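You operate a simulated robot arm through the tools that you are given. There is no shell and no other tool. Be economical: measure what you need, move in short steps, check, and stop when the job is done.

You are at the controls of a simulated two-armed robot. One attempt, no reset.

TASK
Close the accessory cupboard door. Open the boxes door, put the folded cream wipe on the floor of the boxes cupboard, then shut the door. Push the rings drawer shut. Push the bags door shut. Press the orange run button two times. Take the red capsule on the top of the long bench and put it away on the front of the grey bench. Put the yellow capsule on the teal mat. Set the grille shutter to 100 %. Take the folded yellow wipe and put it on top of the teal carton. The order is free. Set down upright: red capsule, yellow capsule.

The check looks at the end state, three seconds after you hand in, the way a careful person would. Anything else that was tipped, shoved, dropped, spilled or broken makes it a failure.

THE ROBOT
Two 7-joint arms with two-finger parallel grippers on one trunk, on a base that drives. Base frame: it is fixed to the floor where the robot stands at the start and does not move with it; the origin is under the middle of the robot, x ahead of it, y to its left, z up. Units: cm, rad, N and s.
The left shoulder is at the start at [11, 16.9, 151], the right one opposite. With the tool pointing down near the work surface each hand reaches from about 40 to 72 cm from the robot's upright axis, wherever it stands, measured 20 degrees to its own side. Places, roughly: accessory cupboard door [70, 30, 20]; bags door [-100, -260, 40]; boxes door [-10, -160, 50]; floor of the boxes cupboard [-30, -140, 20]; folded cream wipe (6x8x2 cm) [-130, -100, 90]; folded yellow wipe (6x8x2 cm) [-470, -200, 90]; front of the grey bench (18x160 cm) [-542, -30, 86]; grille shutter [-600, -10, 90]; orange run button [-150, -260, 100]; red capsule (5x5x6 cm) [-310, -30, 90]; rings drawer [-50, -200, 80]; teal carton [-500, -150, 100]; teal mat (20x22 cm) [-90, -74, 90]; yellow capsule (5x5x6 cm) [-540, -20, 90]. Payload 1.57 kg a hand.
The tool frame of a hand sits at the grasp point between the pads (the TCP): z along the fingers, y along the line on which they close. The tips reach 3 cm beyond it. The gripper opens to 8 cm. The fingers are 1.7 cm wide and 1.2 cm thick; the gripper's body (4 by 8.2 cm) begins 8 cm behind the TCP.
Orientation is told as [roll, pitch, yaw] about the base's x, y, z axes, in that order, counted from this pose: with the fingers straight down and closing along the base's y, the tool's x points along the base's -x, its y along +y and its z along -z.

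THE INTERFACE
- The arms move only by the tool move_arm. It takes "left_moves", "right_moves" or both (then of equal length, played together; a hand with none holds still); each is a list of rows, each a list of 3 entries, a list of its own where there are three numbers: the shift along the base's x, y, z in units of 200 mm (1.0 is 200 mm), then the turn, a rotation vector about the base's x, y, z in units of 45 degrees (1.0 is 45 degrees), then the finger opening in cm, from 0 to 8. In form: [[[tx, ty, tz], [wx, wy, wz], gripper], ...]. A call has 1 to 20 rows; each row is the pose to reach, as a shift and turn from the pose commanded when the call began. A call with a number of a shift or a turn outside -1 to 1 is refused whole. Rows are played at 5 a second. More than 5 cm and 0.15 rad between two rows, or a gripper value outside its range, and nothing of the call is played. Where a pose cannot be reached the arm comes as near as it can. A force on the tool above 40 N (or 10 N above the force at the start of the call, whichever is more), or a blocked arm, ends the call early, and 0.2 s more pass. The fingers move at their own pace (about 7.2 cm/s each) and stop on an object; they squeeze with about 41 N. The grip force told is the motor's: it shows also when the fingers shut on nothing. Time passes only in rows, and 0.2 s behind the last, so rows that repeat a pose let the fingers close. It gives the time, the measured TCP pose, the force on the tool (base axes), the opening and the grip force at its end, in the units of the frame above (readings bear some noise), with the torque about the TCP (base axes, N m) and any sound that the robot's microphone picked up.
- Cameras (640 x 400 px; columns grow to the right, rows downward): "scene" is now at [11.41, -6.17, 167.98]; the picture's right is [-0.90, -0.43, 0.00], its down [-0.38, 0.79, -0.49] and it looks along [0.21, -0.44, -0.87] (base axes); focal length 214 px, centre (320, 200). "left" rides on the left gripper at [7.2, 0.7, -12.2] in its tool frame; the picture's right is [-0.09, 1.00, 0.00], its down [-0.84, -0.08, -0.54] and it looks along [-0.54, -0.05, 0.84] (tool axes); focal length 238 px, centre (320, 200). "right" rides on the right gripper at [7.2, -0.7, -12.2] in its tool frame; the picture's right is [0.09, 1.00, 0.00], its down [-0.84, 0.08, -0.54] and it looks along [-0.54, 0.05, 0.84] (tool axes); focal length 238 px, centre (320, 200). There is no depth. A picture from a camera that has moved, and an enlarged one, comes with that camera's place and axes in the base frame and with its lens. The place of the scene camera against the robot may be out by one fixed shift of up to 1.2 cm in any direction.
- camera(camera): a new picture of that camera. The clock stands still meanwhile.
- lift_body(by): slides the trunk up (or, below 0, down) by that many cm; the arms and the scene camera ride with it, the base frame stays. It gives what a move gives, with no picture.
- roll_base(legs): drives the robot by 1 to 6 legs, each [ahead, left, turn to the left] in cm, cm and rad, along the robot's own axes; the way and the turn of a leg run together, so that a leg with both is an arc; at most 150 cm and 3.142 rad a leg. The arms and the cameras ride along, it lands a little off, and it stops where it bumps. It gives what a move gives.
- aim_head(pan, tilt): turns the head with the scene camera to pan (to the left, within 1.501 rad either way) and tilt (down, from -0.506 to 1.204), counted from straight ahead of the robot. It gives what a move gives.
- enlarge(camera, box): a new picture of the part [left, top, right, bottom] of that camera's present view, enlarged. The clock stands still meanwhile.
- job_done(): hands the job in; it is judged then, once.

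Go step by step. Nothing tells you exact positions but the pictures and the camera data: compare them with the known pose of the tool, close in by small moves and look again before you grip or let go. The budget is 217 turns and 228 pictures, counting those below and the enlarged ones. Unless the task says otherwise, let go and move clear before handing in.

The tools are called after "Emit:" by a JSON object that holds its "api" and its "payload". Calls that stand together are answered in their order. move_arm: Moves the arms, as the interface text tells. Its arguments: {"type":"object","properties":{"left_moves":{"type":"array"},"right_moves":{"type":"array"}},"required":[]} The other tools are called the same way: lift_body (by) slides the trunk up or down; roll_base (legs) drives the base; aim_head (pan, tilt) turns the head that bears the scene camera; camera (camera) takes a picture; enlarge (camera, box) takes an enlarged picture of a part of a camera's view; job_done () hands the job in.

At the start:

```text
t: 0.0
left_tool_pos: [68.49, -1.0, 127.21]
left_orientation: [-0.001, 0.0, 0.0]
left_ft_force: [-0.2, -0.6, -0.3]
left_torque: [-0.01, 0.0, 0.01]
left_finger_gap: 7.99
left_grasp_force: 0.0
right_tool_pos: [48.88, -53.85, 119.44]
right_orientation: [0.0, 0.0, 0.0]
right_ft_force: [0.3, 0.5, 0.3]
right_torque: [0.0, -0.02, 0.0]
right_finger_gap: 8.02
right_grasp_force: 0.1
trunk travel left (down, up): [-82.4, 6.6]
robot x, y, heading: [-0.04, -0.02, 0.001]
head pan, tilt: [-1.126, 1.059]
```

scene: 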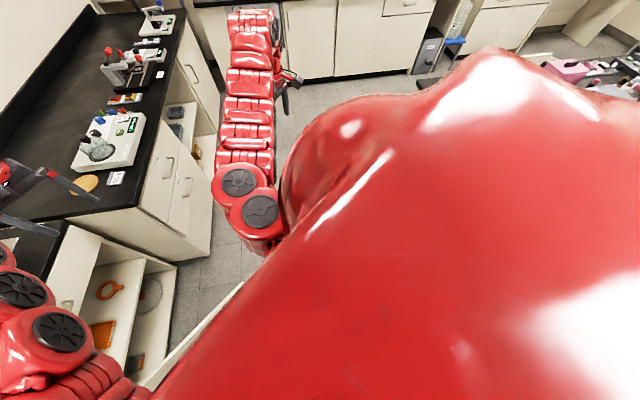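
right: 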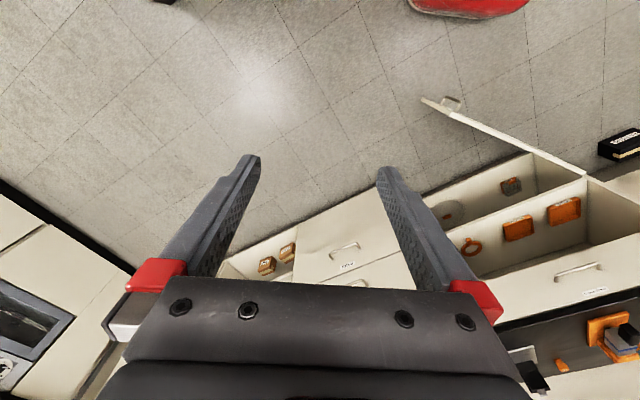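
left: 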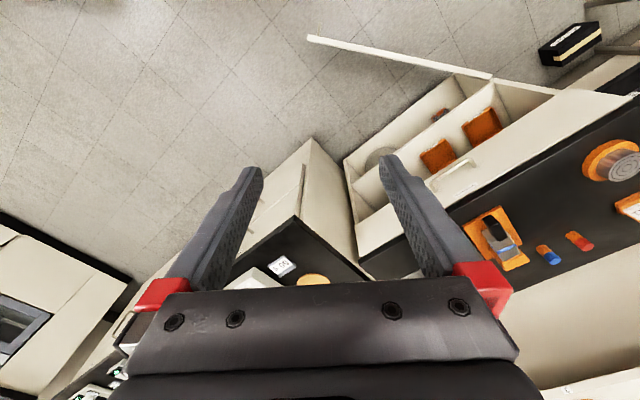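

I see a lab with benches around; the accessory cupboard is open ahead-left of me. I'll look around with the head first.

Emit:
{"api": "aim_head", "payload": {"pan": 0.5, "tilt": 0.8}}

Emit:
{"api": "camera", "payload": {"camera": "scene"}}

Emit:
{"api": "aim_head", "payload": {"pan": -0.5, "tilt": 0.7}}

Emit:
{"api": "camera", "payload": {"camera": "scene"}}

Emit:
{"api": "aim_head", "payload": {"pan": -1.5, "tilt": 0.5}}

Emit:
{"api": "camera", "payload": {"camera": "scene"}}

```text
t: 1.7
left_tool_pos: [68.52, -1.02, 127.38]
left_orientation: [0.0, 0.001, 0.001]
left_ft_force: [-0.7, 0.5, -0.3]
left_torque: [0.0, 0.0, 0.04]
left_finger_gap: 8.0
left_grasp_force: 0.1
right_tool_pos: [48.88, -53.86, 119.27]
right_orientation: [-0.001, -0.001, -0.002]
right_ft_force: [-0.1, -0.5, -0.8]
right_torque: [0.01, -0.01, -0.03]
right_finger_gap: 8.0
right_grasp_force: 0.1
trunk travel left (down, up): [-82.4, 6.6]
robot x, y, heading: [-0.41, -0.22, 0.003]
head pan, tilt: [0.499, 0.799]
```

```text
224 pictures are left
camera scene: at [15.66, 3.63, 169.89], right [0.48, -0.88, 0.0], down [-0.63, -0.34, -0.7], along [0.61, 0.33, -0.72], focal length 214 px, centre (320, 200)
```

scene: 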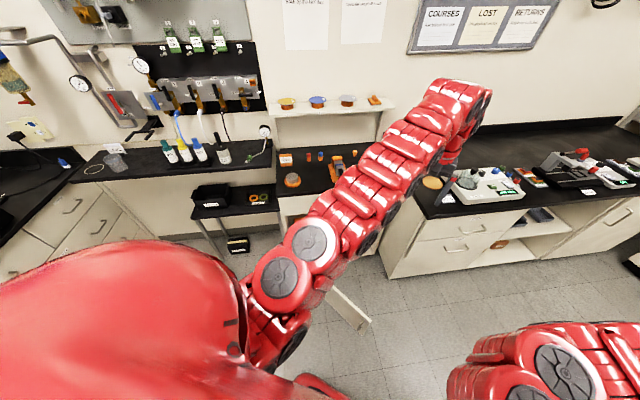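

```text
t: 3.0
left_tool_pos: [68.46, -0.83, 127.25]
left_orientation: [0.002, 0.001, -0.001]
left_ft_force: [1.0, -0.1, 1.1]
left_torque: [-0.02, 0.04, 0.0]
left_finger_gap: 7.98
left_grasp_force: 0.1
right_tool_pos: [48.89, -53.84, 119.31]
right_orientation: [-0.001, 0.0, 0.001]
right_ft_force: [0.5, -0.4, 0.2]
right_torque: [0.01, -0.02, -0.02]
right_finger_gap: 8.0
right_grasp_force: 0.0
trunk travel left (down, up): [-82.4, 6.6]
robot x, y, heading: [0.26, 0.07, -0.001]
head pan, tilt: [-0.499, 0.7]
```

```text
223 pictures are left
camera scene: at [16.04, -4.28, 170.71], right [-0.48, -0.88, 0.0], down [-0.57, 0.31, -0.76], along [0.67, -0.37, -0.64], focal length 214 px, centre (320, 200)
```

scene: 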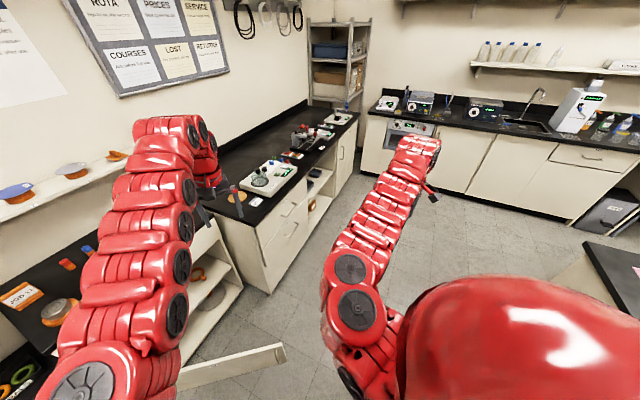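

```text
t: 4.2
left_tool_pos: [68.48, -0.79, 127.22]
left_orientation: [0.0, 0.0, 0.001]
left_ft_force: [-0.5, 0.1, 0.3]
left_torque: [0.0, -0.02, 0.0]
left_finger_gap: 8.02
left_grasp_force: 0.0
right_tool_pos: [48.73, -53.84, 119.23]
right_orientation: [0.0, -0.001, 0.0]
right_ft_force: [0.2, -0.2, 0.7]
right_torque: [0.02, -0.01, 0.0]
right_finger_gap: 8.0
right_grasp_force: 0.1
trunk travel left (down, up): [-82.4, 6.6]
robot x, y, heading: [0.04, -0.03, -0.001]
head pan, tilt: [-1.499, 0.499]
```

```text
222 pictures are left
camera scene: at [9.24, -9.3, 172.49], right [-1.0, -0.07, 0.0], down [-0.03, 0.48, -0.88], along [0.06, -0.88, -0.48], focal length 214 px, centre (320, 200)
```

scene: 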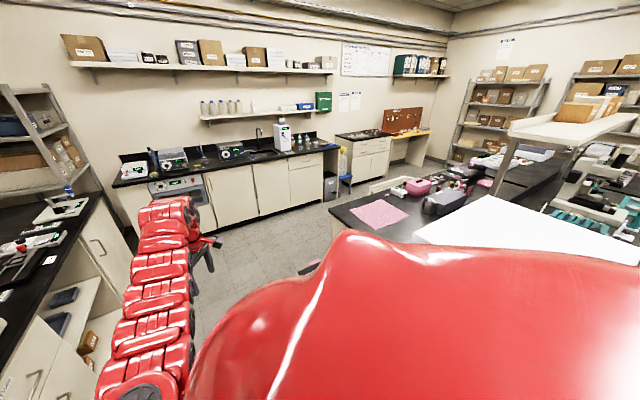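

Emit:
{"api": "aim_head", "payload": {"pan": 0.1, "tilt": 1.1}}

Emit:
{"api": "camera", "payload": {"camera": "scene"}}

Emit:
{"api": "aim_head", "payload": {"pan": 1.5, "tilt": 0.6}}

Emit:
{"api": "camera", "payload": {"camera": "scene"}}

```text
t: 5.9
left_tool_pos: [68.55, -0.87, 127.38]
left_orientation: [0.0, 0.002, -0.001]
left_ft_force: [-0.4, -0.3, -0.2]
left_torque: [0.02, -0.01, -0.01]
left_finger_gap: 8.01
left_grasp_force: 0.0
right_tool_pos: [48.72, -53.79, 119.22]
right_orientation: [0.0, 0.0, -0.001]
right_ft_force: [0.1, 0.0, 0.1]
right_torque: [0.0, 0.04, 0.01]
right_finger_gap: 8.0
right_grasp_force: 0.1
trunk travel left (down, up): [-82.4, 6.6]
robot x, y, heading: [-0.28, 0.01, 0.001]
head pan, tilt: [0.099, 1.1]
```

```text
221 pictures are left
camera scene: at [14.86, 0.4, 167.72], right [0.1, -1.0, 0.0], down [-0.89, -0.09, -0.45], along [0.45, 0.04, -0.89], focal length 214 px, centre (320, 200)
```

scene: 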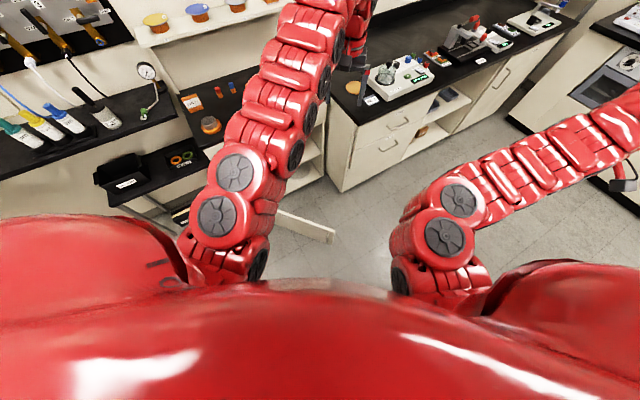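

```text
t: 7.4
left_tool_pos: [68.56, -0.99, 127.14]
left_orientation: [0.001, 0.0, 0.001]
left_ft_force: [-0.3, -0.4, 0.8]
left_torque: [-0.04, 0.01, 0.01]
left_finger_gap: 8.01
left_grasp_force: 0.1
right_tool_pos: [48.75, -53.95, 119.32]
right_orientation: [0.0, 0.002, -0.001]
right_ft_force: [0.1, -0.2, 1.0]
right_torque: [-0.04, -0.04, 0.02]
right_finger_gap: 7.99
right_grasp_force: 0.0
trunk travel left (down, up): [-82.4, 6.6]
robot x, y, heading: [0.03, -0.09, -0.0]
head pan, tilt: [1.499, 0.6]
```

```text
220 pictures are left
camera scene: at [9.22, 8.59, 171.58], right [1.0, -0.07, 0.0], down [-0.04, -0.56, -0.82], along [0.06, 0.82, -0.57], focal length 214 px, centre (320, 200)
```

scene: 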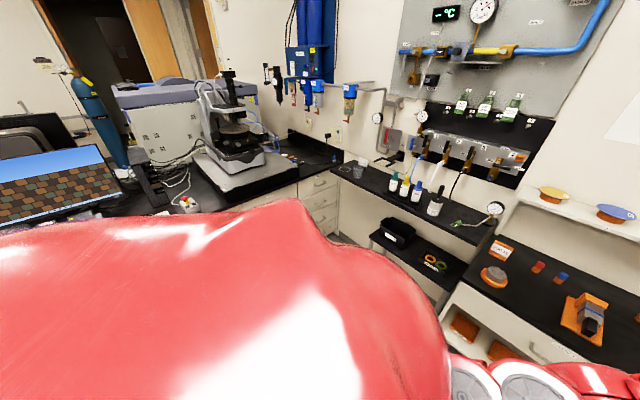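

Emit:
{"api": "move_arm", "payload": {"left_moves": [[[-0.14, 0.04, -0.1], [0, -0.14, 0], 0], [[-0.28, 0.08, -0.2], [0, -0.28, 0], 0], [[-0.42, 0.12, -0.3], [0, -0.42, 0], 0], [[-0.56, 0.16, -0.4], [0, -0.56, 0], 0], [[-0.7, 0.2, -0.5], [0, -0.7, 0], 0], [[-0.84, 0.24, -0.6], [0, -0.84, 0], 0], [[-1.0, 0.3, -0.7], [0, -1.0, 0], 0], [[-1.0, 0.3, -0.7], [0, -1.0, 0], 0]]}}

Emit:
{"api": "aim_head", "payload": {"pan": 0.1, "tilt": 1.0}}

Emit:
{"api": "camera", "payload": {"camera": "scene"}}

Emit:
{"api": "camera", "payload": {"camera": "left"}}

```text
t: 9.2
left_tool_pos: [67.73, -3.65, 125.37]
left_orientation: [0.003, -0.396, -0.11]
left_ft_force: [0.4, -1.2, -1.0]
left_torque: [0.01, -0.02, -0.01]
left_finger_gap: 0.01
left_grasp_force: 21.6
left hand out of reach, approached as far as the arm can: row 2, 3, 4, 5, 6, 7, 8
right_tool_pos: [48.85, -53.98, 119.17]
right_orientation: [-0.001, 0.001, 0.0]
right_ft_force: [1.0, 0.9, -0.3]
right_torque: [-0.02, -0.03, 0.01]
right_finger_gap: 8.0
right_grasp_force: 0.1
trunk travel left (down, up): [-82.4, 6.6]
robot x, y, heading: [0.09, -0.07, -0.003]
head pan, tilt: [1.499, 0.6]
```

```text
t: 10.8
left_tool_pos: [67.69, -3.56, 125.31]
left_orientation: [-0.001, -0.395, -0.111]
left_ft_force: [0.3, 0.0, 0.3]
left_torque: [0.01, 0.01, 0.04]
left_finger_gap: 0.02
left_grasp_force: 21.3
right_tool_pos: [48.73, -53.84, 119.28]
right_orientation: [0.0, 0.0, 0.0]
right_ft_force: [-0.3, -0.5, -0.7]
right_torque: [0.02, 0.01, 0.05]
right_finger_gap: 8.01
right_grasp_force: 0.0
trunk travel left (down, up): [-82.4, 6.6]
robot x, y, heading: [0.06, 0.09, 0.001]
head pan, tilt: [0.099, 1.0]
```

```text
219 pictures are left
camera scene: at [15.51, 0.47, 168.38], right [0.1, -0.99, 0.0], down [-0.84, -0.08, -0.54], along [0.54, 0.05, -0.84], focal length 214 px, centre (320, 200)
```

scene: 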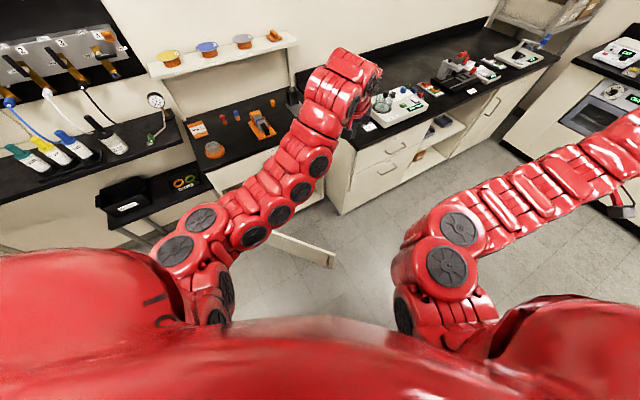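

```text
218 pictures are left
camera left: at [56.51, -1.74, 133.77], right [0.19, 0.98, 0.04], down [0.55, -0.14, 0.82], along [0.81, -0.14, -0.57], focal length 238 px, centre (320, 200)
```

left: 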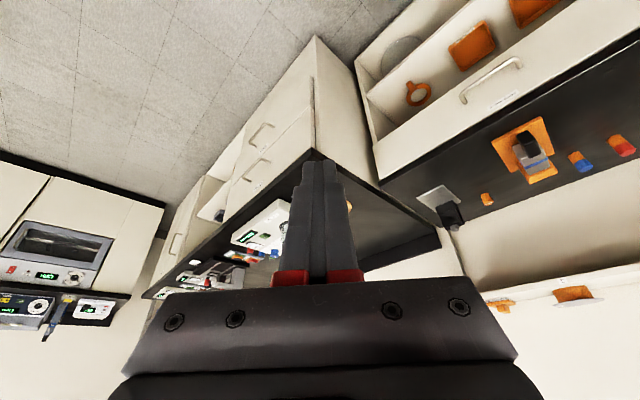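

Emit:
{"api": "roll_base", "payload": {"legs": [[-22, 0, 0]]}}

Emit:
{"api": "move_arm", "payload": {"left_moves": [[[0, 0.05, -0.2], [0, 0, 0], 0], [[0, 0.1, -0.4], [0, 0, 0.05], 0], [[0, 0.15, -0.6], [0, 0, 0.1], 0], [[0, 0.2, -0.8], [0, 0, 0.14], 0], [[0, 0.25, -1.0], [0, 0, 0.14], 0], [[0, 0.25, -1.0], [0, 0, 0.14], 0]]}}

Emit:
{"api": "camera", "payload": {"camera": "left"}}

```text
t: 12.0
left_tool_pos: [57.81, -2.72, 125.68]
left_orientation: [0.002, -0.403, -0.1]
left_ft_force: [0.0, -0.5, 0.4]
left_torque: [0.04, -0.03, -0.01]
left_finger_gap: 0.0
left_grasp_force: 21.7
right_tool_pos: [39.51, -53.27, 119.42]
right_orientation: [0.0, -0.005, 0.006]
right_ft_force: [-1.2, 0.0, -0.5]
right_torque: [0.02, -0.06, -0.03]
right_finger_gap: 8.02
right_grasp_force: 0.0
trunk travel left (down, up): [-82.4, 6.6]
robot x, y, heading: [-9.05, 0.76, 0.011]
head pan, tilt: [0.099, 1.0]
stopped in leg 1: the robot was blocked; the commanded pose is now the measured one
```

```text
t: 13.4
left_tool_pos: [58.51, 2.68, 105.06]
left_orientation: [0.001, -0.396, 0.012]
left_ft_force: [-0.1, -0.2, -0.3]
left_torque: [-0.02, -0.04, 0.01]
left_finger_gap: 0.02
left_grasp_force: 21.3
right_tool_pos: [40.19, -52.9, 119.28]
right_orientation: [-0.001, 0.001, 0.01]
right_ft_force: [0.2, -0.1, 0.3]
right_torque: [0.02, 0.01, 0.0]
right_finger_gap: 7.99
right_grasp_force: 0.2
trunk travel left (down, up): [-82.4, 6.6]
robot x, y, heading: [-8.91, 0.36, 0.014]
head pan, tilt: [0.099, 1.0]
```

```text
217 pictures are left
camera left: at [47.23, 3.18, 113.51], right [0.07, 1.0, 0.04], down [0.56, -0.07, 0.82], along [0.82, -0.04, -0.57], focal length 238 px, centre (320, 200)
```

left: 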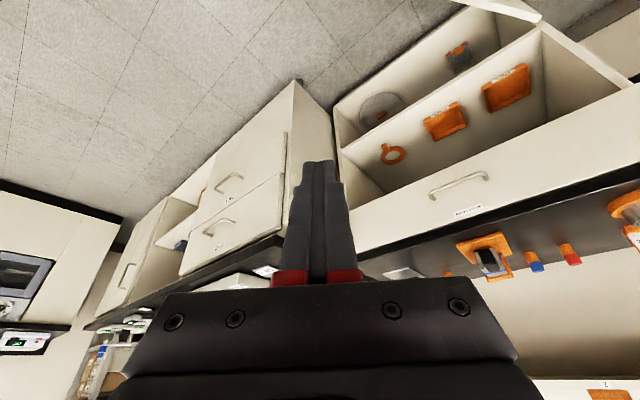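

Emit:
{"api": "move_arm", "payload": {"left_moves": [[[-0.12, 0, 0], [0, 0.12, 0], 0], [[-0.24, 0, 0], [0, 0.24, 0], 0], [[-0.36, 0, 0], [0, 0.36, 0], 0], [[-0.48, 0, 0], [0, 0.48, 0], 0], [[-0.6, 0, 0], [0, 0.5, 0], 0], [[-0.7, 0, 0], [0, 0.5, 0], 0], [[-0.7, 0, 0], [0, 0.5, 0], 0]]}}

Emit:
{"api": "camera", "payload": {"camera": "scene"}}

Emit:
{"api": "camera", "payload": {"camera": "right"}}

```text
t: 15.0
left_tool_pos: [46.89, 2.16, 102.14]
left_orientation: [0.003, -0.007, 0.011]
left_ft_force: [-0.5, -0.7, 0.5]
left_torque: [0.03, 0.01, 0.01]
left_finger_gap: 0.0
left_grasp_force: 21.3
left hand out of reach, approached as far as the arm can: row 4, 5, 6, 7
right_tool_pos: [40.27, -52.9, 119.24]
right_orientation: [-0.001, 0.001, 0.008]
right_ft_force: [-0.2, -0.1, 0.0]
right_torque: [-0.03, 0.02, -0.04]
right_finger_gap: 7.98
right_grasp_force: 0.1
trunk travel left (down, up): [-82.4, 6.6]
robot x, y, heading: [-9.13, 0.68, 0.013]
head pan, tilt: [0.099, 1.0]
```

```text
216 pictures are left
camera scene: at [6.36, 1.14, 168.37], right [0.11, -0.99, 0.0], down [-0.84, -0.1, -0.54], along [0.54, 0.06, -0.84], focal length 214 px, centre (320, 200)
```

scene: 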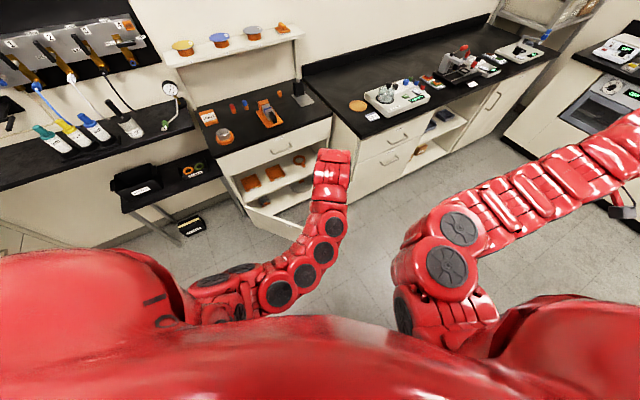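

```text
215 pictures are left
camera right: at [33.16, -53.55, 131.45], right [-0.1, 0.99, 0.0], down [0.84, 0.09, 0.54], along [0.54, 0.05, -0.84], focal length 238 px, centre (320, 200)
```

right: 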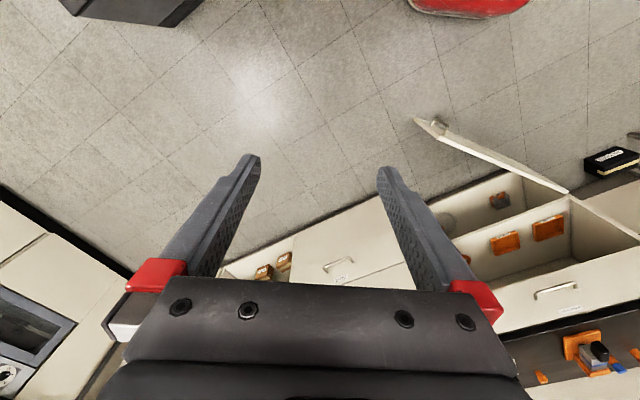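

Emit:
{"api": "lift_body", "payload": {"by": -77}}

Emit:
{"api": "aim_head", "payload": {"pan": 0.1, "tilt": 0.8}}

Emit:
{"api": "camera", "payload": {"camera": "scene"}}

Emit:
{"api": "camera", "payload": {"camera": "left"}}

```text
refused: -77 is not a number from -40 to 40
```

```text
t: 15.7
left_tool_pos: [46.77, 2.1, 102.24]
left_orientation: [0.005, -0.007, 0.011]
left_ft_force: [0.7, -0.3, 0.2]
left_torque: [0.01, 0.02, 0.0]
left_finger_gap: 0.03
left_grasp_force: 21.5
right_tool_pos: [40.14, -52.84, 119.23]
right_orientation: [-0.001, 0.0, 0.01]
right_ft_force: [0.6, -0.4, 0.5]
right_torque: [-0.01, -0.03, -0.03]
right_finger_gap: 8.02
right_grasp_force: 0.1
trunk travel left (down, up): [-82.4, 6.6]
robot x, y, heading: [-9.36, 0.46, 0.018]
head pan, tilt: [0.099, 0.799]
```

```text
214 pictures are left
camera scene: at [7.38, 1.21, 169.89], right [0.11, -0.99, 0.0], down [-0.71, -0.08, -0.7], along [0.69, 0.08, -0.72], focal length 214 px, centre (320, 200)
```

scene: 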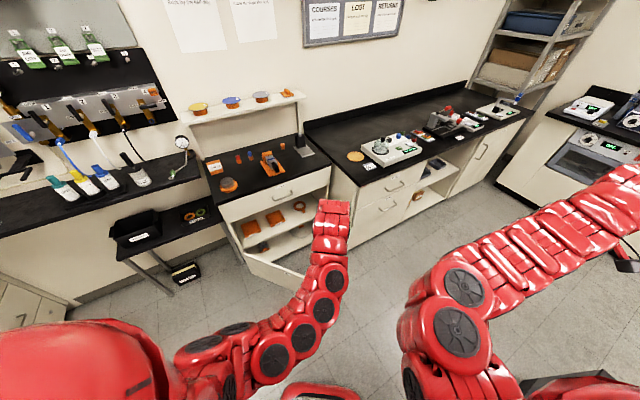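

```text
213 pictures are left
camera left: at [39.59, 2.63, 114.29], right [0.08, 1.0, 0.0], down [0.83, -0.07, 0.55], along [0.55, -0.04, -0.84], focal length 238 px, centre (320, 200)
```

left: 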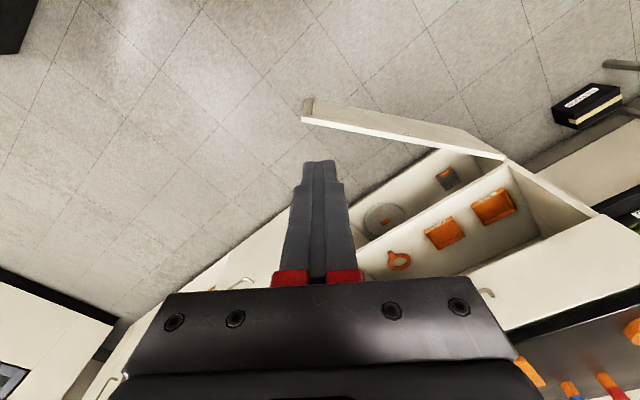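

Emit:
{"api": "lift_body", "payload": {"by": -39}}

Emit:
{"api": "lift_body", "payload": {"by": -38}}

Emit:
{"api": "camera", "payload": {"camera": "scene"}}

Emit:
{"api": "camera", "payload": {"camera": "left"}}

```text
t: 19.4
left_tool_pos: [46.86, 2.15, 63.08]
left_orientation: [0.005, -0.005, 0.01]
left_ft_force: [0.6, -0.8, 0.1]
left_torque: [-0.01, 0.03, 0.02]
left_finger_gap: 0.0
left_grasp_force: 21.6
right_tool_pos: [40.07, -52.99, 80.29]
right_orientation: [0.0, 0.001, 0.009]
right_ft_force: [-0.5, -0.4, -0.5]
right_torque: [-0.03, 0.02, 0.0]
right_finger_gap: 8.02
right_grasp_force: 0.0
trunk travel left (down, up): [-43.4, 45.6]
robot x, y, heading: [-8.99, 0.07, 0.015]
head pan, tilt: [0.099, 0.799]
```

```text
t: 23.1
left_tool_pos: [46.77, 2.12, 25.07]
left_orientation: [0.004, -0.006, 0.01]
left_ft_force: [0.4, 1.0, -0.3]
left_torque: [0.01, 0.01, -0.01]
left_finger_gap: 0.0
left_grasp_force: 21.3
right_tool_pos: [40.15, -52.8, 42.41]
right_orientation: [0.001, 0.001, 0.011]
right_ft_force: [0.8, 0.0, 0.4]
right_torque: [0.03, 0.0, -0.01]
right_finger_gap: 8.0
right_grasp_force: 0.0
trunk travel left (down, up): [-5.4, 83.6]
robot x, y, heading: [-9.31, 0.73, 0.011]
head pan, tilt: [0.099, 0.799]
```

```text
212 pictures are left
camera scene: at [7.37, 1.23, 92.9], right [0.11, -0.99, 0.0], down [-0.71, -0.08, -0.7], along [0.69, 0.08, -0.72], focal length 214 px, centre (320, 200)
```

scene: 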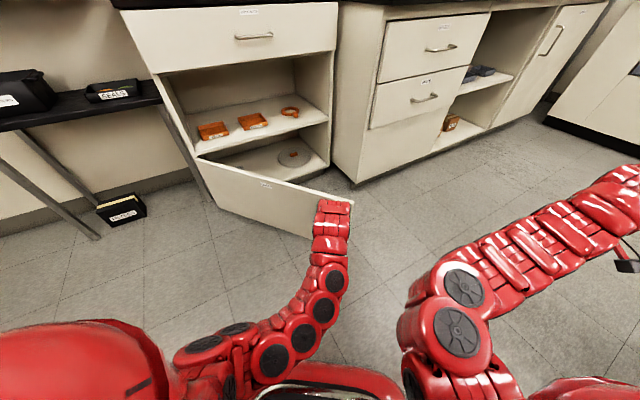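

```text
211 pictures are left
camera left: at [39.57, 2.64, 37.3], right [0.08, 1.0, 0.0], down [0.83, -0.07, 0.55], along [0.55, -0.04, -0.84], focal length 238 px, centre (320, 200)
```

left: 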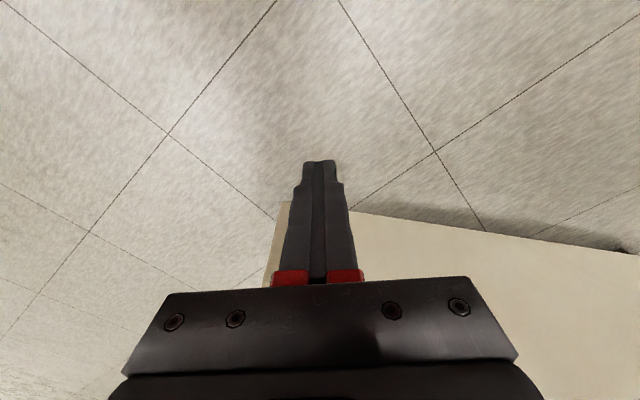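

Emit:
{"api": "move_arm", "payload": {"left_moves": [[[0.1, 0, 0], [0, -0.07, 0], 0], [[0.2, 0, 0], [0, -0.14, 0], 0], [[0.3, 0, 0], [0, -0.21, 0], 0], [[0.4, 0, 0], [0, -0.28, 0], 0], [[0.5, 0, 0], [0, -0.35, 0], 0], [[0.6, 0.0, 0], [0, -0.42, 0], 0], [[0.7, 0.02, 0], [0, -0.5, 0], 0], [[0.8, 0.04, 0], [0, -0.5, 0], 0], [[0.9, 0.06, 0], [0, -0.5, 0], 0], [[1.0, 0.08, 0], [0, -0.5, 0], 0]]}}

Emit:
{"api": "camera", "payload": {"camera": "scene"}}

```text
t: 25.3
left_tool_pos: [66.86, 3.65, 25.35]
left_orientation: [0.0, -0.397, 0.013]
left_ft_force: [0.0, 0.0, 0.0]
left_torque: [0.02, -0.03, -0.02]
left_finger_gap: 0.0
left_grasp_force: 21.7
right_tool_pos: [40.13, -52.88, 42.19]
right_orientation: [0.0, -0.001, 0.007]
right_ft_force: [-0.2, -0.1, 0.2]
right_torque: [-0.01, -0.01, 0.01]
right_finger_gap: 8.01
right_grasp_force: 0.1
trunk travel left (down, up): [-5.4, 83.6]
robot x, y, heading: [-9.11, 0.51, 0.014]
head pan, tilt: [0.099, 0.799]
```

```text
210 pictures are left
camera scene: at [7.38, 1.23, 92.89], right [0.11, -0.99, 0.0], down [-0.71, -0.08, -0.7], along [0.69, 0.08, -0.72], focal length 214 px, centre (320, 200)
```

scene: 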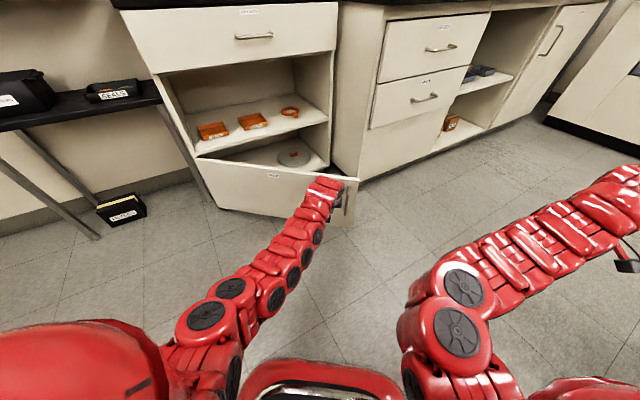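

Emit:
{"api": "roll_base", "payload": {"legs": [[22, 0, 0]]}}

Emit:
{"api": "camera", "payload": {"camera": "scene"}}

```text
t: 27.0
left_tool_pos: [88.38, 3.63, 25.2]
left_orientation: [-0.001, -0.398, 0.006]
left_ft_force: [-0.7, -0.2, 0.4]
left_torque: [0.0, 0.01, -0.04]
left_finger_gap: 0.02
left_grasp_force: 21.3
right_tool_pos: [61.4, -52.86, 42.26]
right_orientation: [0.0, -0.001, 0.005]
right_ft_force: [0.2, 0.0, -0.1]
right_torque: [0.0, 0.01, 0.0]
right_finger_gap: 8.01
right_grasp_force: 0.1
trunk travel left (down, up): [-5.4, 83.6]
robot x, y, heading: [12.3, 0.9, 0.009]
head pan, tilt: [0.099, 0.799]
```

```text
209 pictures are left
camera scene: at [28.9, 1.41, 92.89], right [0.11, -0.99, 0.0], down [-0.71, -0.08, -0.7], along [0.69, 0.08, -0.72], focal length 214 px, centre (320, 200)
```

scene: 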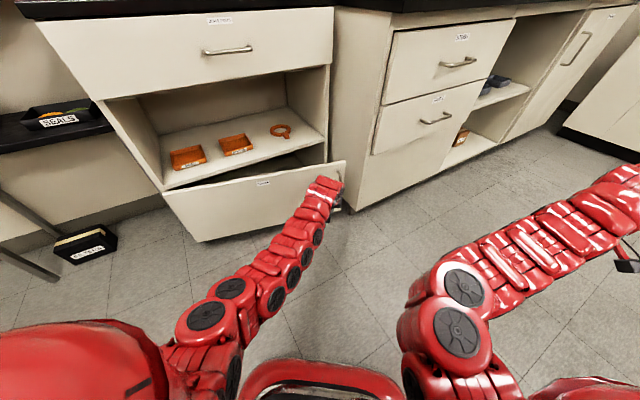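

Emit:
{"api": "roll_base", "payload": {"legs": [[8, 3, 0]]}}

Emit:
{"api": "camera", "payload": {"camera": "scene"}}

```text
t: 28.1
left_tool_pos: [96.36, 6.72, 25.17]
left_orientation: [0.0, -0.398, 0.009]
left_ft_force: [1.1, 0.4, -0.1]
left_torque: [0.02, -0.01, 0.04]
left_finger_gap: 0.0
left_grasp_force: 21.3
right_tool_pos: [69.38, -49.76, 42.34]
right_orientation: [-0.001, 0.0, 0.005]
right_ft_force: [1.0, 0.3, -0.3]
right_torque: [0.01, 0.03, 0.03]
right_finger_gap: 8.0
right_grasp_force: 0.0
trunk travel left (down, up): [-5.4, 83.6]
robot x, y, heading: [20.11, 3.72, 0.011]
head pan, tilt: [0.099, 0.799]
```

```text
208 pictures are left
camera scene: at [36.91, 4.52, 92.89], right [0.11, -0.99, 0.0], down [-0.71, -0.08, -0.7], along [0.69, 0.08, -0.72], focal length 214 px, centre (320, 200)
```

scene: 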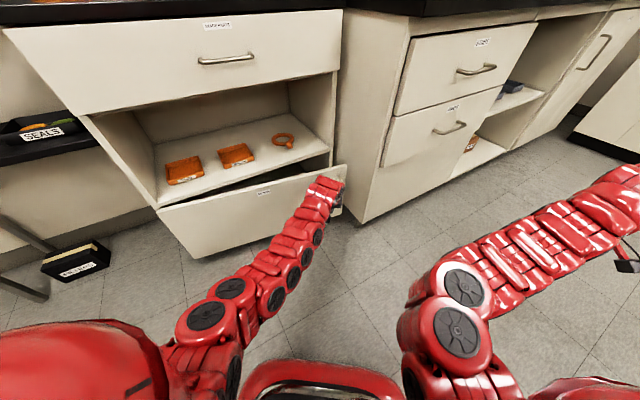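

Emit:
{"api": "roll_base", "payload": {"legs": [[6, 1, 0]]}}

Emit:
{"api": "camera", "payload": {"camera": "scene"}}

```text
t: 29.0
left_tool_pos: [102.36, 7.98, 25.07]
left_orientation: [0.001, -0.399, 0.005]
left_ft_force: [-0.1, 0.1, 0.5]
left_torque: [-0.01, -0.02, -0.02]
left_finger_gap: 0.0
left_grasp_force: 21.8
right_tool_pos: [75.36, -48.7, 42.31]
right_orientation: [0.0, 0.001, 0.005]
right_ft_force: [0.4, 0.4, 0.5]
right_torque: [0.02, -0.01, 0.02]
right_finger_gap: 8.03
right_grasp_force: 0.1
trunk travel left (down, up): [-5.4, 83.6]
robot x, y, heading: [26.32, 4.71, 0.016]
head pan, tilt: [0.099, 0.799]
```

```text
207 pictures are left
camera scene: at [42.86, 5.59, 92.89], right [0.11, -0.99, 0.0], down [-0.71, -0.08, -0.7], along [0.69, 0.08, -0.72], focal length 214 px, centre (320, 200)
```

scene: 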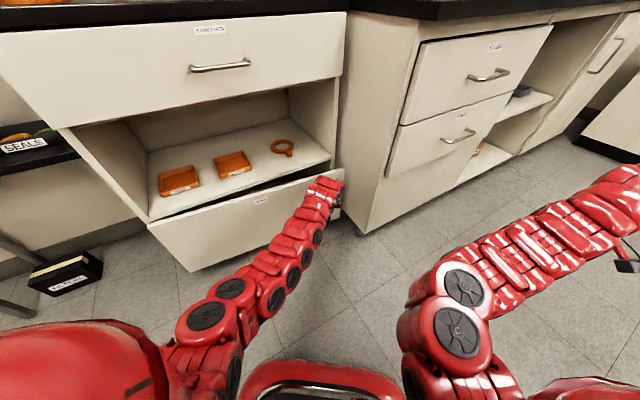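

Emit:
{"api": "roll_base", "payload": {"legs": [[5, 1.5, 0]]}}

Emit:
{"api": "enlarge", "payload": {"camera": "scene", "box": [130, 100, 450, 300]}}

```text
t: 30.0
left_tool_pos: [107.13, 9.39, 25.2]
left_orientation: [0.0, -0.398, 0.006]
left_ft_force: [0.7, -0.3, -0.2]
left_torque: [-0.01, 0.06, -0.01]
left_finger_gap: 0.0
left_grasp_force: 21.0
right_tool_pos: [80.42, -47.05, 42.19]
right_orientation: [0.0, -0.001, 0.005]
right_ft_force: [-0.3, 0.9, -0.6]
right_torque: [-0.03, -0.04, -0.01]
right_finger_gap: 8.0
right_grasp_force: 0.0
trunk travel left (down, up): [-5.4, 83.6]
robot x, y, heading: [30.82, 6.52, 0.008]
head pan, tilt: [0.099, 0.799]
```

```text
2.00 times, centred on (290, 200) of scene
camera zoom: at [47.81, 7.15, 92.89], right [0.11, -0.99, 0.0], down [-0.71, -0.08, -0.7], along [0.69, 0.08, -0.72], focal length 429 px, centre (380, 200)
```

zoom: 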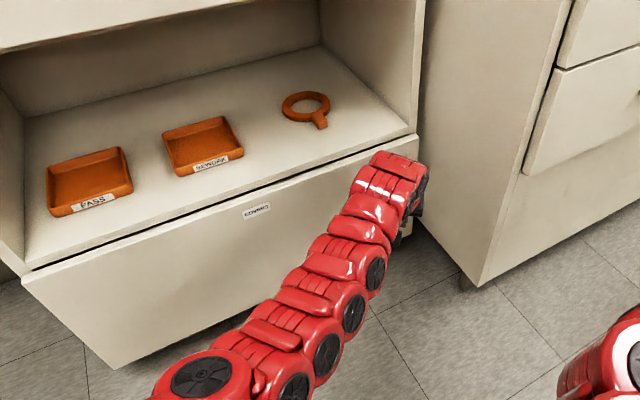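

Emit:
{"api": "move_arm", "payload": {"left_moves": [[[0.05, 0.02, 0], [0, 0, 0], 0], [[0.09, 0.04, 0], [0, 0, 0], 0], [[0.13, 0.06, 0], [0, 0, 0], 0], [[0.17, 0.08, 0], [0, 0, 0], 0], [[0.21, 0.1, 0], [0, 0, 0], 0]]}}

Emit:
{"api": "enlarge", "payload": {"camera": "scene", "box": [130, 100, 450, 300]}}

```text
t: 31.2
left_tool_pos: [110.99, 11.57, 25.29]
left_orientation: [-0.001, -0.398, 0.008]
left_ft_force: [0.6, -0.4, -0.6]
left_torque: [-0.02, 0.03, 0.0]
left_finger_gap: 0.02
left_grasp_force: 21.2
left hand out of reach, approached as far as the arm can: row 5
right_tool_pos: [80.41, -47.11, 42.2]
right_orientation: [-0.002, -0.001, 0.005]
right_ft_force: [0.3, 0.6, -0.1]
right_torque: [-0.01, 0.01, 0.02]
right_finger_gap: 7.99
right_grasp_force: 0.1
trunk travel left (down, up): [-5.4, 83.6]
robot x, y, heading: [31.14, 6.47, 0.01]
head pan, tilt: [0.099, 0.799]
```

```text
2.00 times, centred on (290, 200) of scene
camera zoom: at [47.81, 7.16, 92.89], right [0.11, -0.99, 0.0], down [-0.71, -0.08, -0.7], along [0.69, 0.08, -0.72], focal length 429 px, centre (380, 200)
```

zoom: 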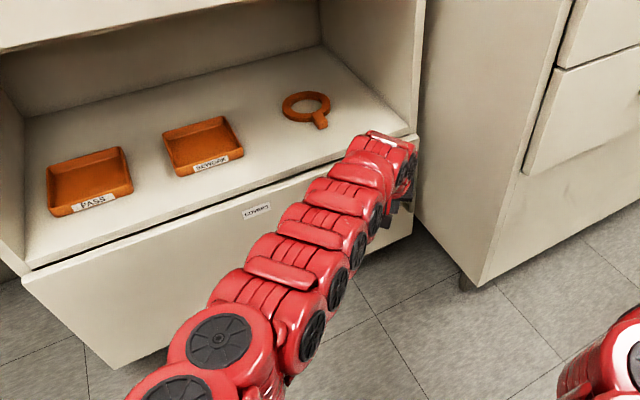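

Emit:
{"api": "camera", "payload": {"camera": "left"}}

```text
204 pictures are left
camera left: at [99.69, 12.07, 33.7], right [0.08, 1.0, 0.04], down [0.56, -0.07, 0.82], along [0.82, -0.04, -0.57], focal length 238 px, centre (320, 200)
```

left: 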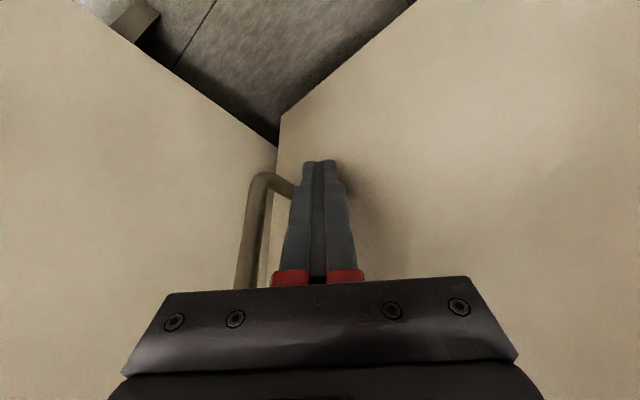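

Emit:
{"api": "roll_base", "payload": {"legs": [[3, 1, 0]]}}

Emit:
{"api": "enlarge", "payload": {"camera": "scene", "box": [130, 100, 450, 300]}}

Emit:
{"api": "camera", "payload": {"camera": "left"}}

```text
t: 31.9
left_tool_pos: [111.27, 11.38, 24.93]
left_orientation: [-0.001, -0.385, 0.003]
left_ft_force: [-2.2, -1.1, 1.8]
left_torque: [0.02, 0.0, 0.02]
left_finger_gap: 0.0
left_grasp_force: 20.9
right_tool_pos: [81.01, -47.08, 42.26]
right_orientation: [-0.001, 0.0, 0.004]
right_ft_force: [-1.1, 0.3, -0.2]
right_torque: [0.03, 0.01, 0.03]
right_finger_gap: 8.01
right_grasp_force: 0.1
trunk travel left (down, up): [-5.4, 83.6]
robot x, y, heading: [31.8, 6.62, 0.011]
head pan, tilt: [0.099, 0.799]
stopped in leg 1: the force on the tool passed its limit at 83 N (the readings are from after the stop); the commanded pose is now the measured one
```

```text
2.00 times, centred on (290, 200) of scene
camera zoom: at [48.48, 7.37, 92.88], right [0.11, -0.99, 0.0], down [-0.71, -0.08, -0.7], along [0.69, 0.08, -0.72], focal length 429 px, centre (380, 200)
```

zoom: 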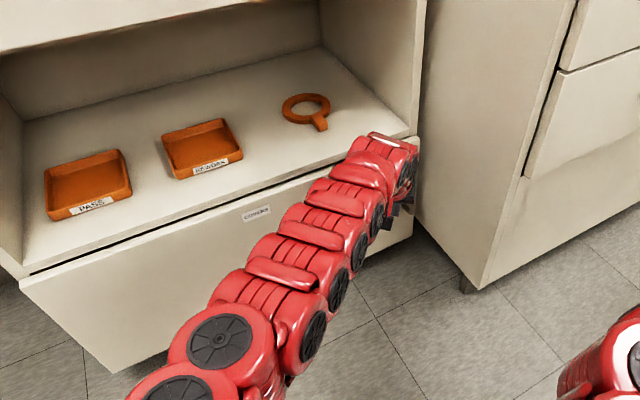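

```text
202 pictures are left
camera left: at [100.06, 11.96, 33.56], right [0.08, 1.0, 0.03], down [0.57, -0.07, 0.82], along [0.81, -0.05, -0.58], focal length 238 px, centre (320, 200)
```

left: 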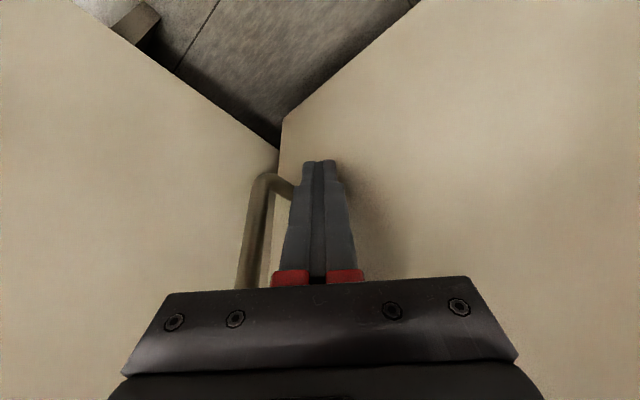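

Emit:
{"api": "roll_base", "payload": {"legs": [[-32, -2, 0]]}}

Emit:
{"api": "enlarge", "payload": {"camera": "scene", "box": [130, 40, 450, 240]}}

Emit:
{"api": "lift_body", "payload": {"by": 40}}

Emit:
{"api": "lift_body", "payload": {"by": 40}}

Emit:
{"api": "aim_head", "payload": {"pan": -1.5, "tilt": 0.8}}

Emit:
{"api": "camera", "payload": {"camera": "scene"}}

```text
t: 34.1
left_tool_pos: [79.15, 9.37, 24.93]
left_orientation: [-0.001, -0.382, 0.008]
left_ft_force: [-0.1, -0.1, 0.3]
left_torque: [-0.03, -0.01, 0.02]
left_finger_gap: 0.01
left_grasp_force: 21.1
right_tool_pos: [49.26, -49.08, 42.34]
right_orientation: [-0.001, 0.0, 0.008]
right_ft_force: [-0.2, 0.3, -0.3]
right_torque: [-0.04, -0.03, 0.02]
right_finger_gap: 8.0
right_grasp_force: 0.0
trunk travel left (down, up): [-5.4, 83.6]
robot x, y, heading: [-0.14, 4.34, 0.014]
head pan, tilt: [0.099, 0.799]
```

```text
2.00 times, centred on (290, 140) of scene
camera zoom: at [16.46, 5.07, 92.89], right [0.11, -0.99, 0.0], down [-0.71, -0.08, -0.7], along [0.69, 0.08, -0.72], focal length 429 px, centre (380, 320)
```

zoom: 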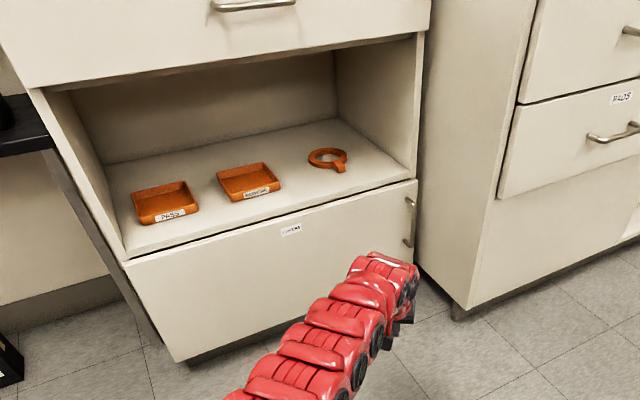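

```text
t: 37.9
left_tool_pos: [79.22, 9.49, 64.85]
left_orientation: [0.0, -0.382, 0.009]
left_ft_force: [0.9, -0.6, -0.6]
left_torque: [0.0, 0.0, -0.02]
left_finger_gap: 0.0
left_grasp_force: 20.9
right_tool_pos: [49.29, -49.13, 82.24]
right_orientation: [-0.003, 0.001, 0.007]
right_ft_force: [-0.7, -0.8, -0.4]
right_torque: [0.0, 0.03, 0.0]
right_finger_gap: 7.99
right_grasp_force: 0.0
trunk travel left (down, up): [-45.4, 43.6]
robot x, y, heading: [-0.54, 3.91, 0.015]
head pan, tilt: [0.099, 0.799]
```

```text
t: 41.7
left_tool_pos: [79.26, 9.42, 104.9]
left_orientation: [-0.001, -0.381, 0.01]
left_ft_force: [0.1, 0.0, 1.3]
left_torque: [0.02, 0.0, 0.02]
left_finger_gap: 0.03
left_grasp_force: 21.6
right_tool_pos: [49.16, -49.03, 122.16]
right_orientation: [-0.001, 0.0, 0.009]
right_ft_force: [0.1, 0.0, 0.1]
right_torque: [-0.01, 0.02, 0.02]
right_finger_gap: 7.98
right_grasp_force: 0.1
trunk travel left (down, up): [-85.4, 3.6]
robot x, y, heading: [-0.37, 4.25, 0.013]
head pan, tilt: [0.099, 0.799]
```

```text
t: 43.4
left_tool_pos: [79.28, 9.37, 104.94]
left_orientation: [-0.003, -0.384, 0.009]
left_ft_force: [-0.1, -0.3, -0.2]
left_torque: [0.02, -0.02, 0.0]
left_finger_gap: 0.0
left_grasp_force: 20.9
right_tool_pos: [49.18, -49.15, 122.25]
right_orientation: [-0.002, 0.001, 0.008]
right_ft_force: [-0.4, 0.0, 0.8]
right_torque: [0.0, -0.01, 0.0]
right_finger_gap: 8.0
right_grasp_force: 0.0
trunk travel left (down, up): [-85.4, 3.6]
robot x, y, heading: [-0.01, 3.93, 0.015]
head pan, tilt: [-1.499, 0.799]
```

```text
200 pictures are left
camera scene: at [9.15, -3.89, 172.89], right [-1.0, -0.09, 0.0], down [-0.06, 0.71, -0.7], along [0.06, -0.69, -0.72], focal length 214 px, centre (320, 200)
```

scene: 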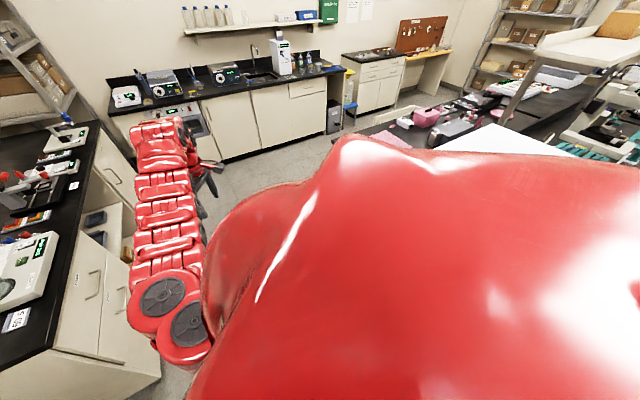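

Emit:
{"api": "move_arm", "payload": {"left_moves": [[[-0.15, 0.0, 0.1], [0, 0.1, 0], 0], [[-0.3, 0.0, 0.2], [0, 0.2, 0], 2], [[-0.45, 0.0, 0.3], [0, 0.3, 0], 4], [[-0.6, 0.02, 0.4], [0, 0.4, 0], 6], [[-0.75, 0.05, 0.5], [0, 0.48, 0], 8], [[-0.9, 0.08, 0.6], [0, 0.48, 0], 8], [[-1.0, 0.1, 0.7], [0, 0.48, 0], 8], [[-1.0, 0.15, 0.8], [0, 0.48, 0], 8]]}}

Emit:
{"api": "roll_base", "payload": {"legs": [[0, 0, -1.4]]}}

Emit:
{"api": "aim_head", "payload": {"pan": -0.7, "tilt": 0.7}}

Emit:
{"api": "camera", "payload": {"camera": "scene"}}

Emit:
{"api": "aim_head", "payload": {"pan": -1.5, "tilt": 0.7}}

Emit:
{"api": "camera", "payload": {"camera": "scene"}}

```text
t: 45.2
left_tool_pos: [63.29, 10.57, 115.7]
left_orientation: [0.002, -0.003, 0.008]
left_ft_force: [-0.5, 0.1, 0.3]
left_torque: [0.0, 0.01, 0.02]
left_finger_gap: 8.02
left_grasp_force: 0.0
left hand out of reach, approached as far as the arm can: row 6, 7, 8
right_tool_pos: [49.16, -48.98, 122.31]
right_orientation: [-0.002, 0.001, 0.007]
right_ft_force: [0.6, -0.3, -0.2]
right_torque: [0.02, 0.04, 0.01]
right_finger_gap: 8.01
right_grasp_force: 0.1
trunk travel left (down, up): [-85.4, 3.6]
robot x, y, heading: [-0.19, 4.55, 0.014]
head pan, tilt: [-1.499, 0.799]
```

```text
t: 47.8
left_tool_pos: [44.4, -41.36, 115.55]
left_orientation: [0.002, -0.007, -0.889]
left_ft_force: [0.1, 0.4, 0.5]
left_torque: [0.01, -0.02, 0.02]
left_finger_gap: 8.01
left_grasp_force: 0.0
right_tool_pos: [-9.58, -68.27, 122.55]
right_orientation: [-0.003, -0.017, -0.865]
right_ft_force: [0.6, 0.3, 0.0]
right_torque: [-0.02, 0.0, -0.01]
right_finger_gap: 7.99
right_grasp_force: 0.0
trunk travel left (down, up): [-85.4, 3.6]
robot x, y, heading: [0.24, 4.4, -0.879]
head pan, tilt: [-1.499, 0.799]
stopped in leg 1: the force on the tool passed its limit at 99 N (the readings are from after the stop); the commanded pose is now the measured one
```

```text
t: 49.0
left_tool_pos: [44.35, -41.31, 115.56]
left_orientation: [0.001, -0.006, -0.888]
left_ft_force: [0.2, -0.4, 0.5]
left_torque: [0.01, 0.02, 0.01]
left_finger_gap: 8.0
left_grasp_force: 0.1
right_tool_pos: [-9.52, -68.23, 122.56]
right_orientation: [-0.001, -0.015, -0.864]
right_ft_force: [0.1, -1.5, 1.4]
right_torque: [0.16, 0.07, 0.01]
right_finger_gap: 7.97
right_grasp_force: 0.1
trunk travel left (down, up): [-85.4, 3.6]
robot x, y, heading: [-0.27, 4.27, -0.881]
head pan, tilt: [-0.7, 0.7]
```

```text
199 pictures are left
camera scene: at [5.44, -10.67, 173.71], right [-1.0, 0.01, 0.0], down [0.01, 0.64, -0.76], along [-0.01, -0.76, -0.64], focal length 214 px, centre (320, 200)
```

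scene: 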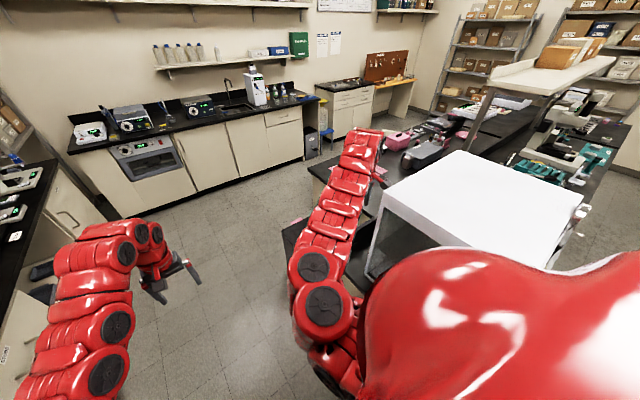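

```text
t: 50.1
left_tool_pos: [44.3, -41.3, 115.6]
left_orientation: [0.001, -0.006, -0.889]
left_ft_force: [-1.0, 0.5, 0.9]
left_torque: [0.01, -0.01, -0.03]
left_finger_gap: 7.99
left_grasp_force: 0.0
right_tool_pos: [-9.68, -68.23, 122.63]
right_orientation: [-0.002, -0.015, -0.866]
right_ft_force: [0.5, -0.6, 1.1]
right_torque: [0.08, 0.07, -0.03]
right_finger_gap: 8.04
right_grasp_force: 0.1
trunk travel left (down, up): [-85.4, 3.6]
robot x, y, heading: [-0.3, 4.43, -0.879]
head pan, tilt: [-1.499, 0.7]
```

```text
198 pictures are left
camera scene: at [-0.61, -8.04, 173.72], right [-0.69, 0.72, 0.0], down [0.47, 0.44, -0.76], along [-0.55, -0.53, -0.64], focal length 214 px, centre (320, 200)
```

scene: 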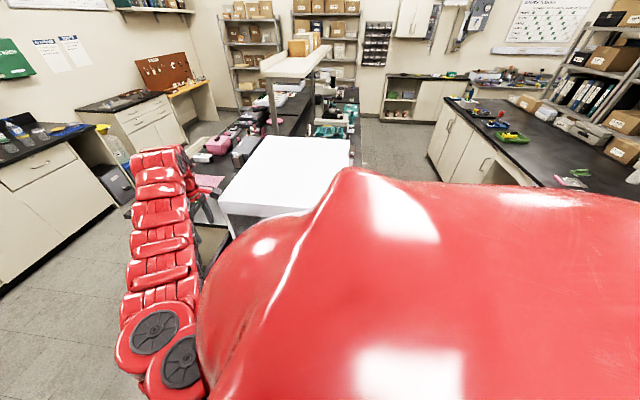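

Emit:
{"api": "roll_base", "payload": {"legs": [[-22, 18, 0], [0, 0, -1.0]]}}

Emit:
{"api": "aim_head", "payload": {"pan": -0.9, "tilt": 0.7}}

Emit:
{"api": "camera", "payload": {"camera": "scene"}}

Emit:
{"api": "aim_head", "payload": {"pan": 0.3, "tilt": 0.8}}

Emit:
{"api": "camera", "payload": {"camera": "scene"}}

```text
t: 50.9
left_tool_pos: [44.52, -40.1, 115.72]
left_orientation: [0.001, -0.009, -0.887]
left_ft_force: [-0.1, 0.1, -0.5]
left_torque: [-0.01, 0.0, -0.02]
left_finger_gap: 8.01
left_grasp_force: 0.0
right_tool_pos: [-8.85, -67.67, 122.82]
right_orientation: [-0.016, -0.026, -0.846]
right_ft_force: [9.2, -5.3, 4.6]
right_torque: [0.93, 1.35, -0.37]
right_finger_gap: 7.97
right_grasp_force: 0.0
trunk travel left (down, up): [-85.4, 3.6]
robot x, y, heading: [-0.19, 5.01, -0.88]
head pan, tilt: [-1.499, 0.7]
stopped in leg 1: the force on the tool passed its limit at 80 N (the readings are from after the stop); the commanded pose is now the measured one
```

```text
t: 51.9
left_tool_pos: [44.72, -40.25, 115.52]
left_orientation: [0.0, -0.006, -0.887]
left_ft_force: [0.0, 0.1, -0.6]
left_torque: [0.01, -0.03, 0.02]
left_finger_gap: 7.99
left_grasp_force: 0.1
right_tool_pos: [-8.95, -67.65, 122.9]
right_orientation: [-0.015, -0.027, -0.85]
right_ft_force: [8.8, -7.7, 11.0]
right_torque: [1.76, 1.72, -0.16]
right_finger_gap: 8.0
right_grasp_force: 0.0
trunk travel left (down, up): [-85.4, 3.6]
robot x, y, heading: [-0.41, 5.55, -0.878]
head pan, tilt: [-0.901, 0.7]
```

```text
197 pictures are left
camera scene: at [4.08, -9.49, 173.71], right [-0.98, 0.21, 0.0], down [0.13, 0.63, -0.76], along [-0.16, -0.75, -0.64], focal length 214 px, centre (320, 200)
```

scene: 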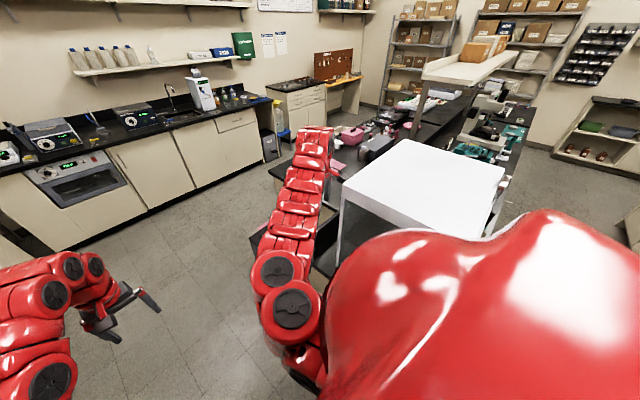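

```text
t: 53.3
left_tool_pos: [44.68, -40.23, 115.61]
left_orientation: [-0.001, -0.006, -0.886]
left_ft_force: [-0.2, 0.1, 0.7]
left_torque: [0.02, -0.02, -0.01]
left_finger_gap: 7.97
left_grasp_force: 0.1
right_tool_pos: [-8.96, -67.63, 122.86]
right_orientation: [-0.016, -0.024, -0.85]
right_ft_force: [9.4, -11.9, 16.1]
right_torque: [2.53, 2.07, -0.06]
right_finger_gap: 7.99
right_grasp_force: 0.0
trunk travel left (down, up): [-85.4, 3.6]
robot x, y, heading: [-0.03, 5.0, -0.879]
head pan, tilt: [0.3, 0.799]
```

```text
196 pictures are left
camera scene: at [12.62, -5.62, 172.87], right [-0.55, -0.84, 0.0], down [-0.6, 0.39, -0.7], along [0.58, -0.38, -0.72], focal length 214 px, centre (320, 200)
```

scene: 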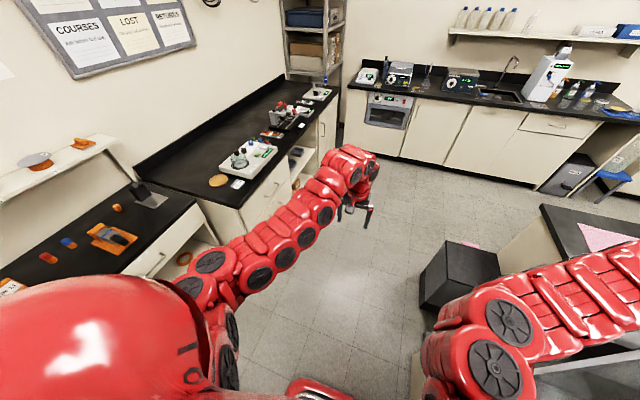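

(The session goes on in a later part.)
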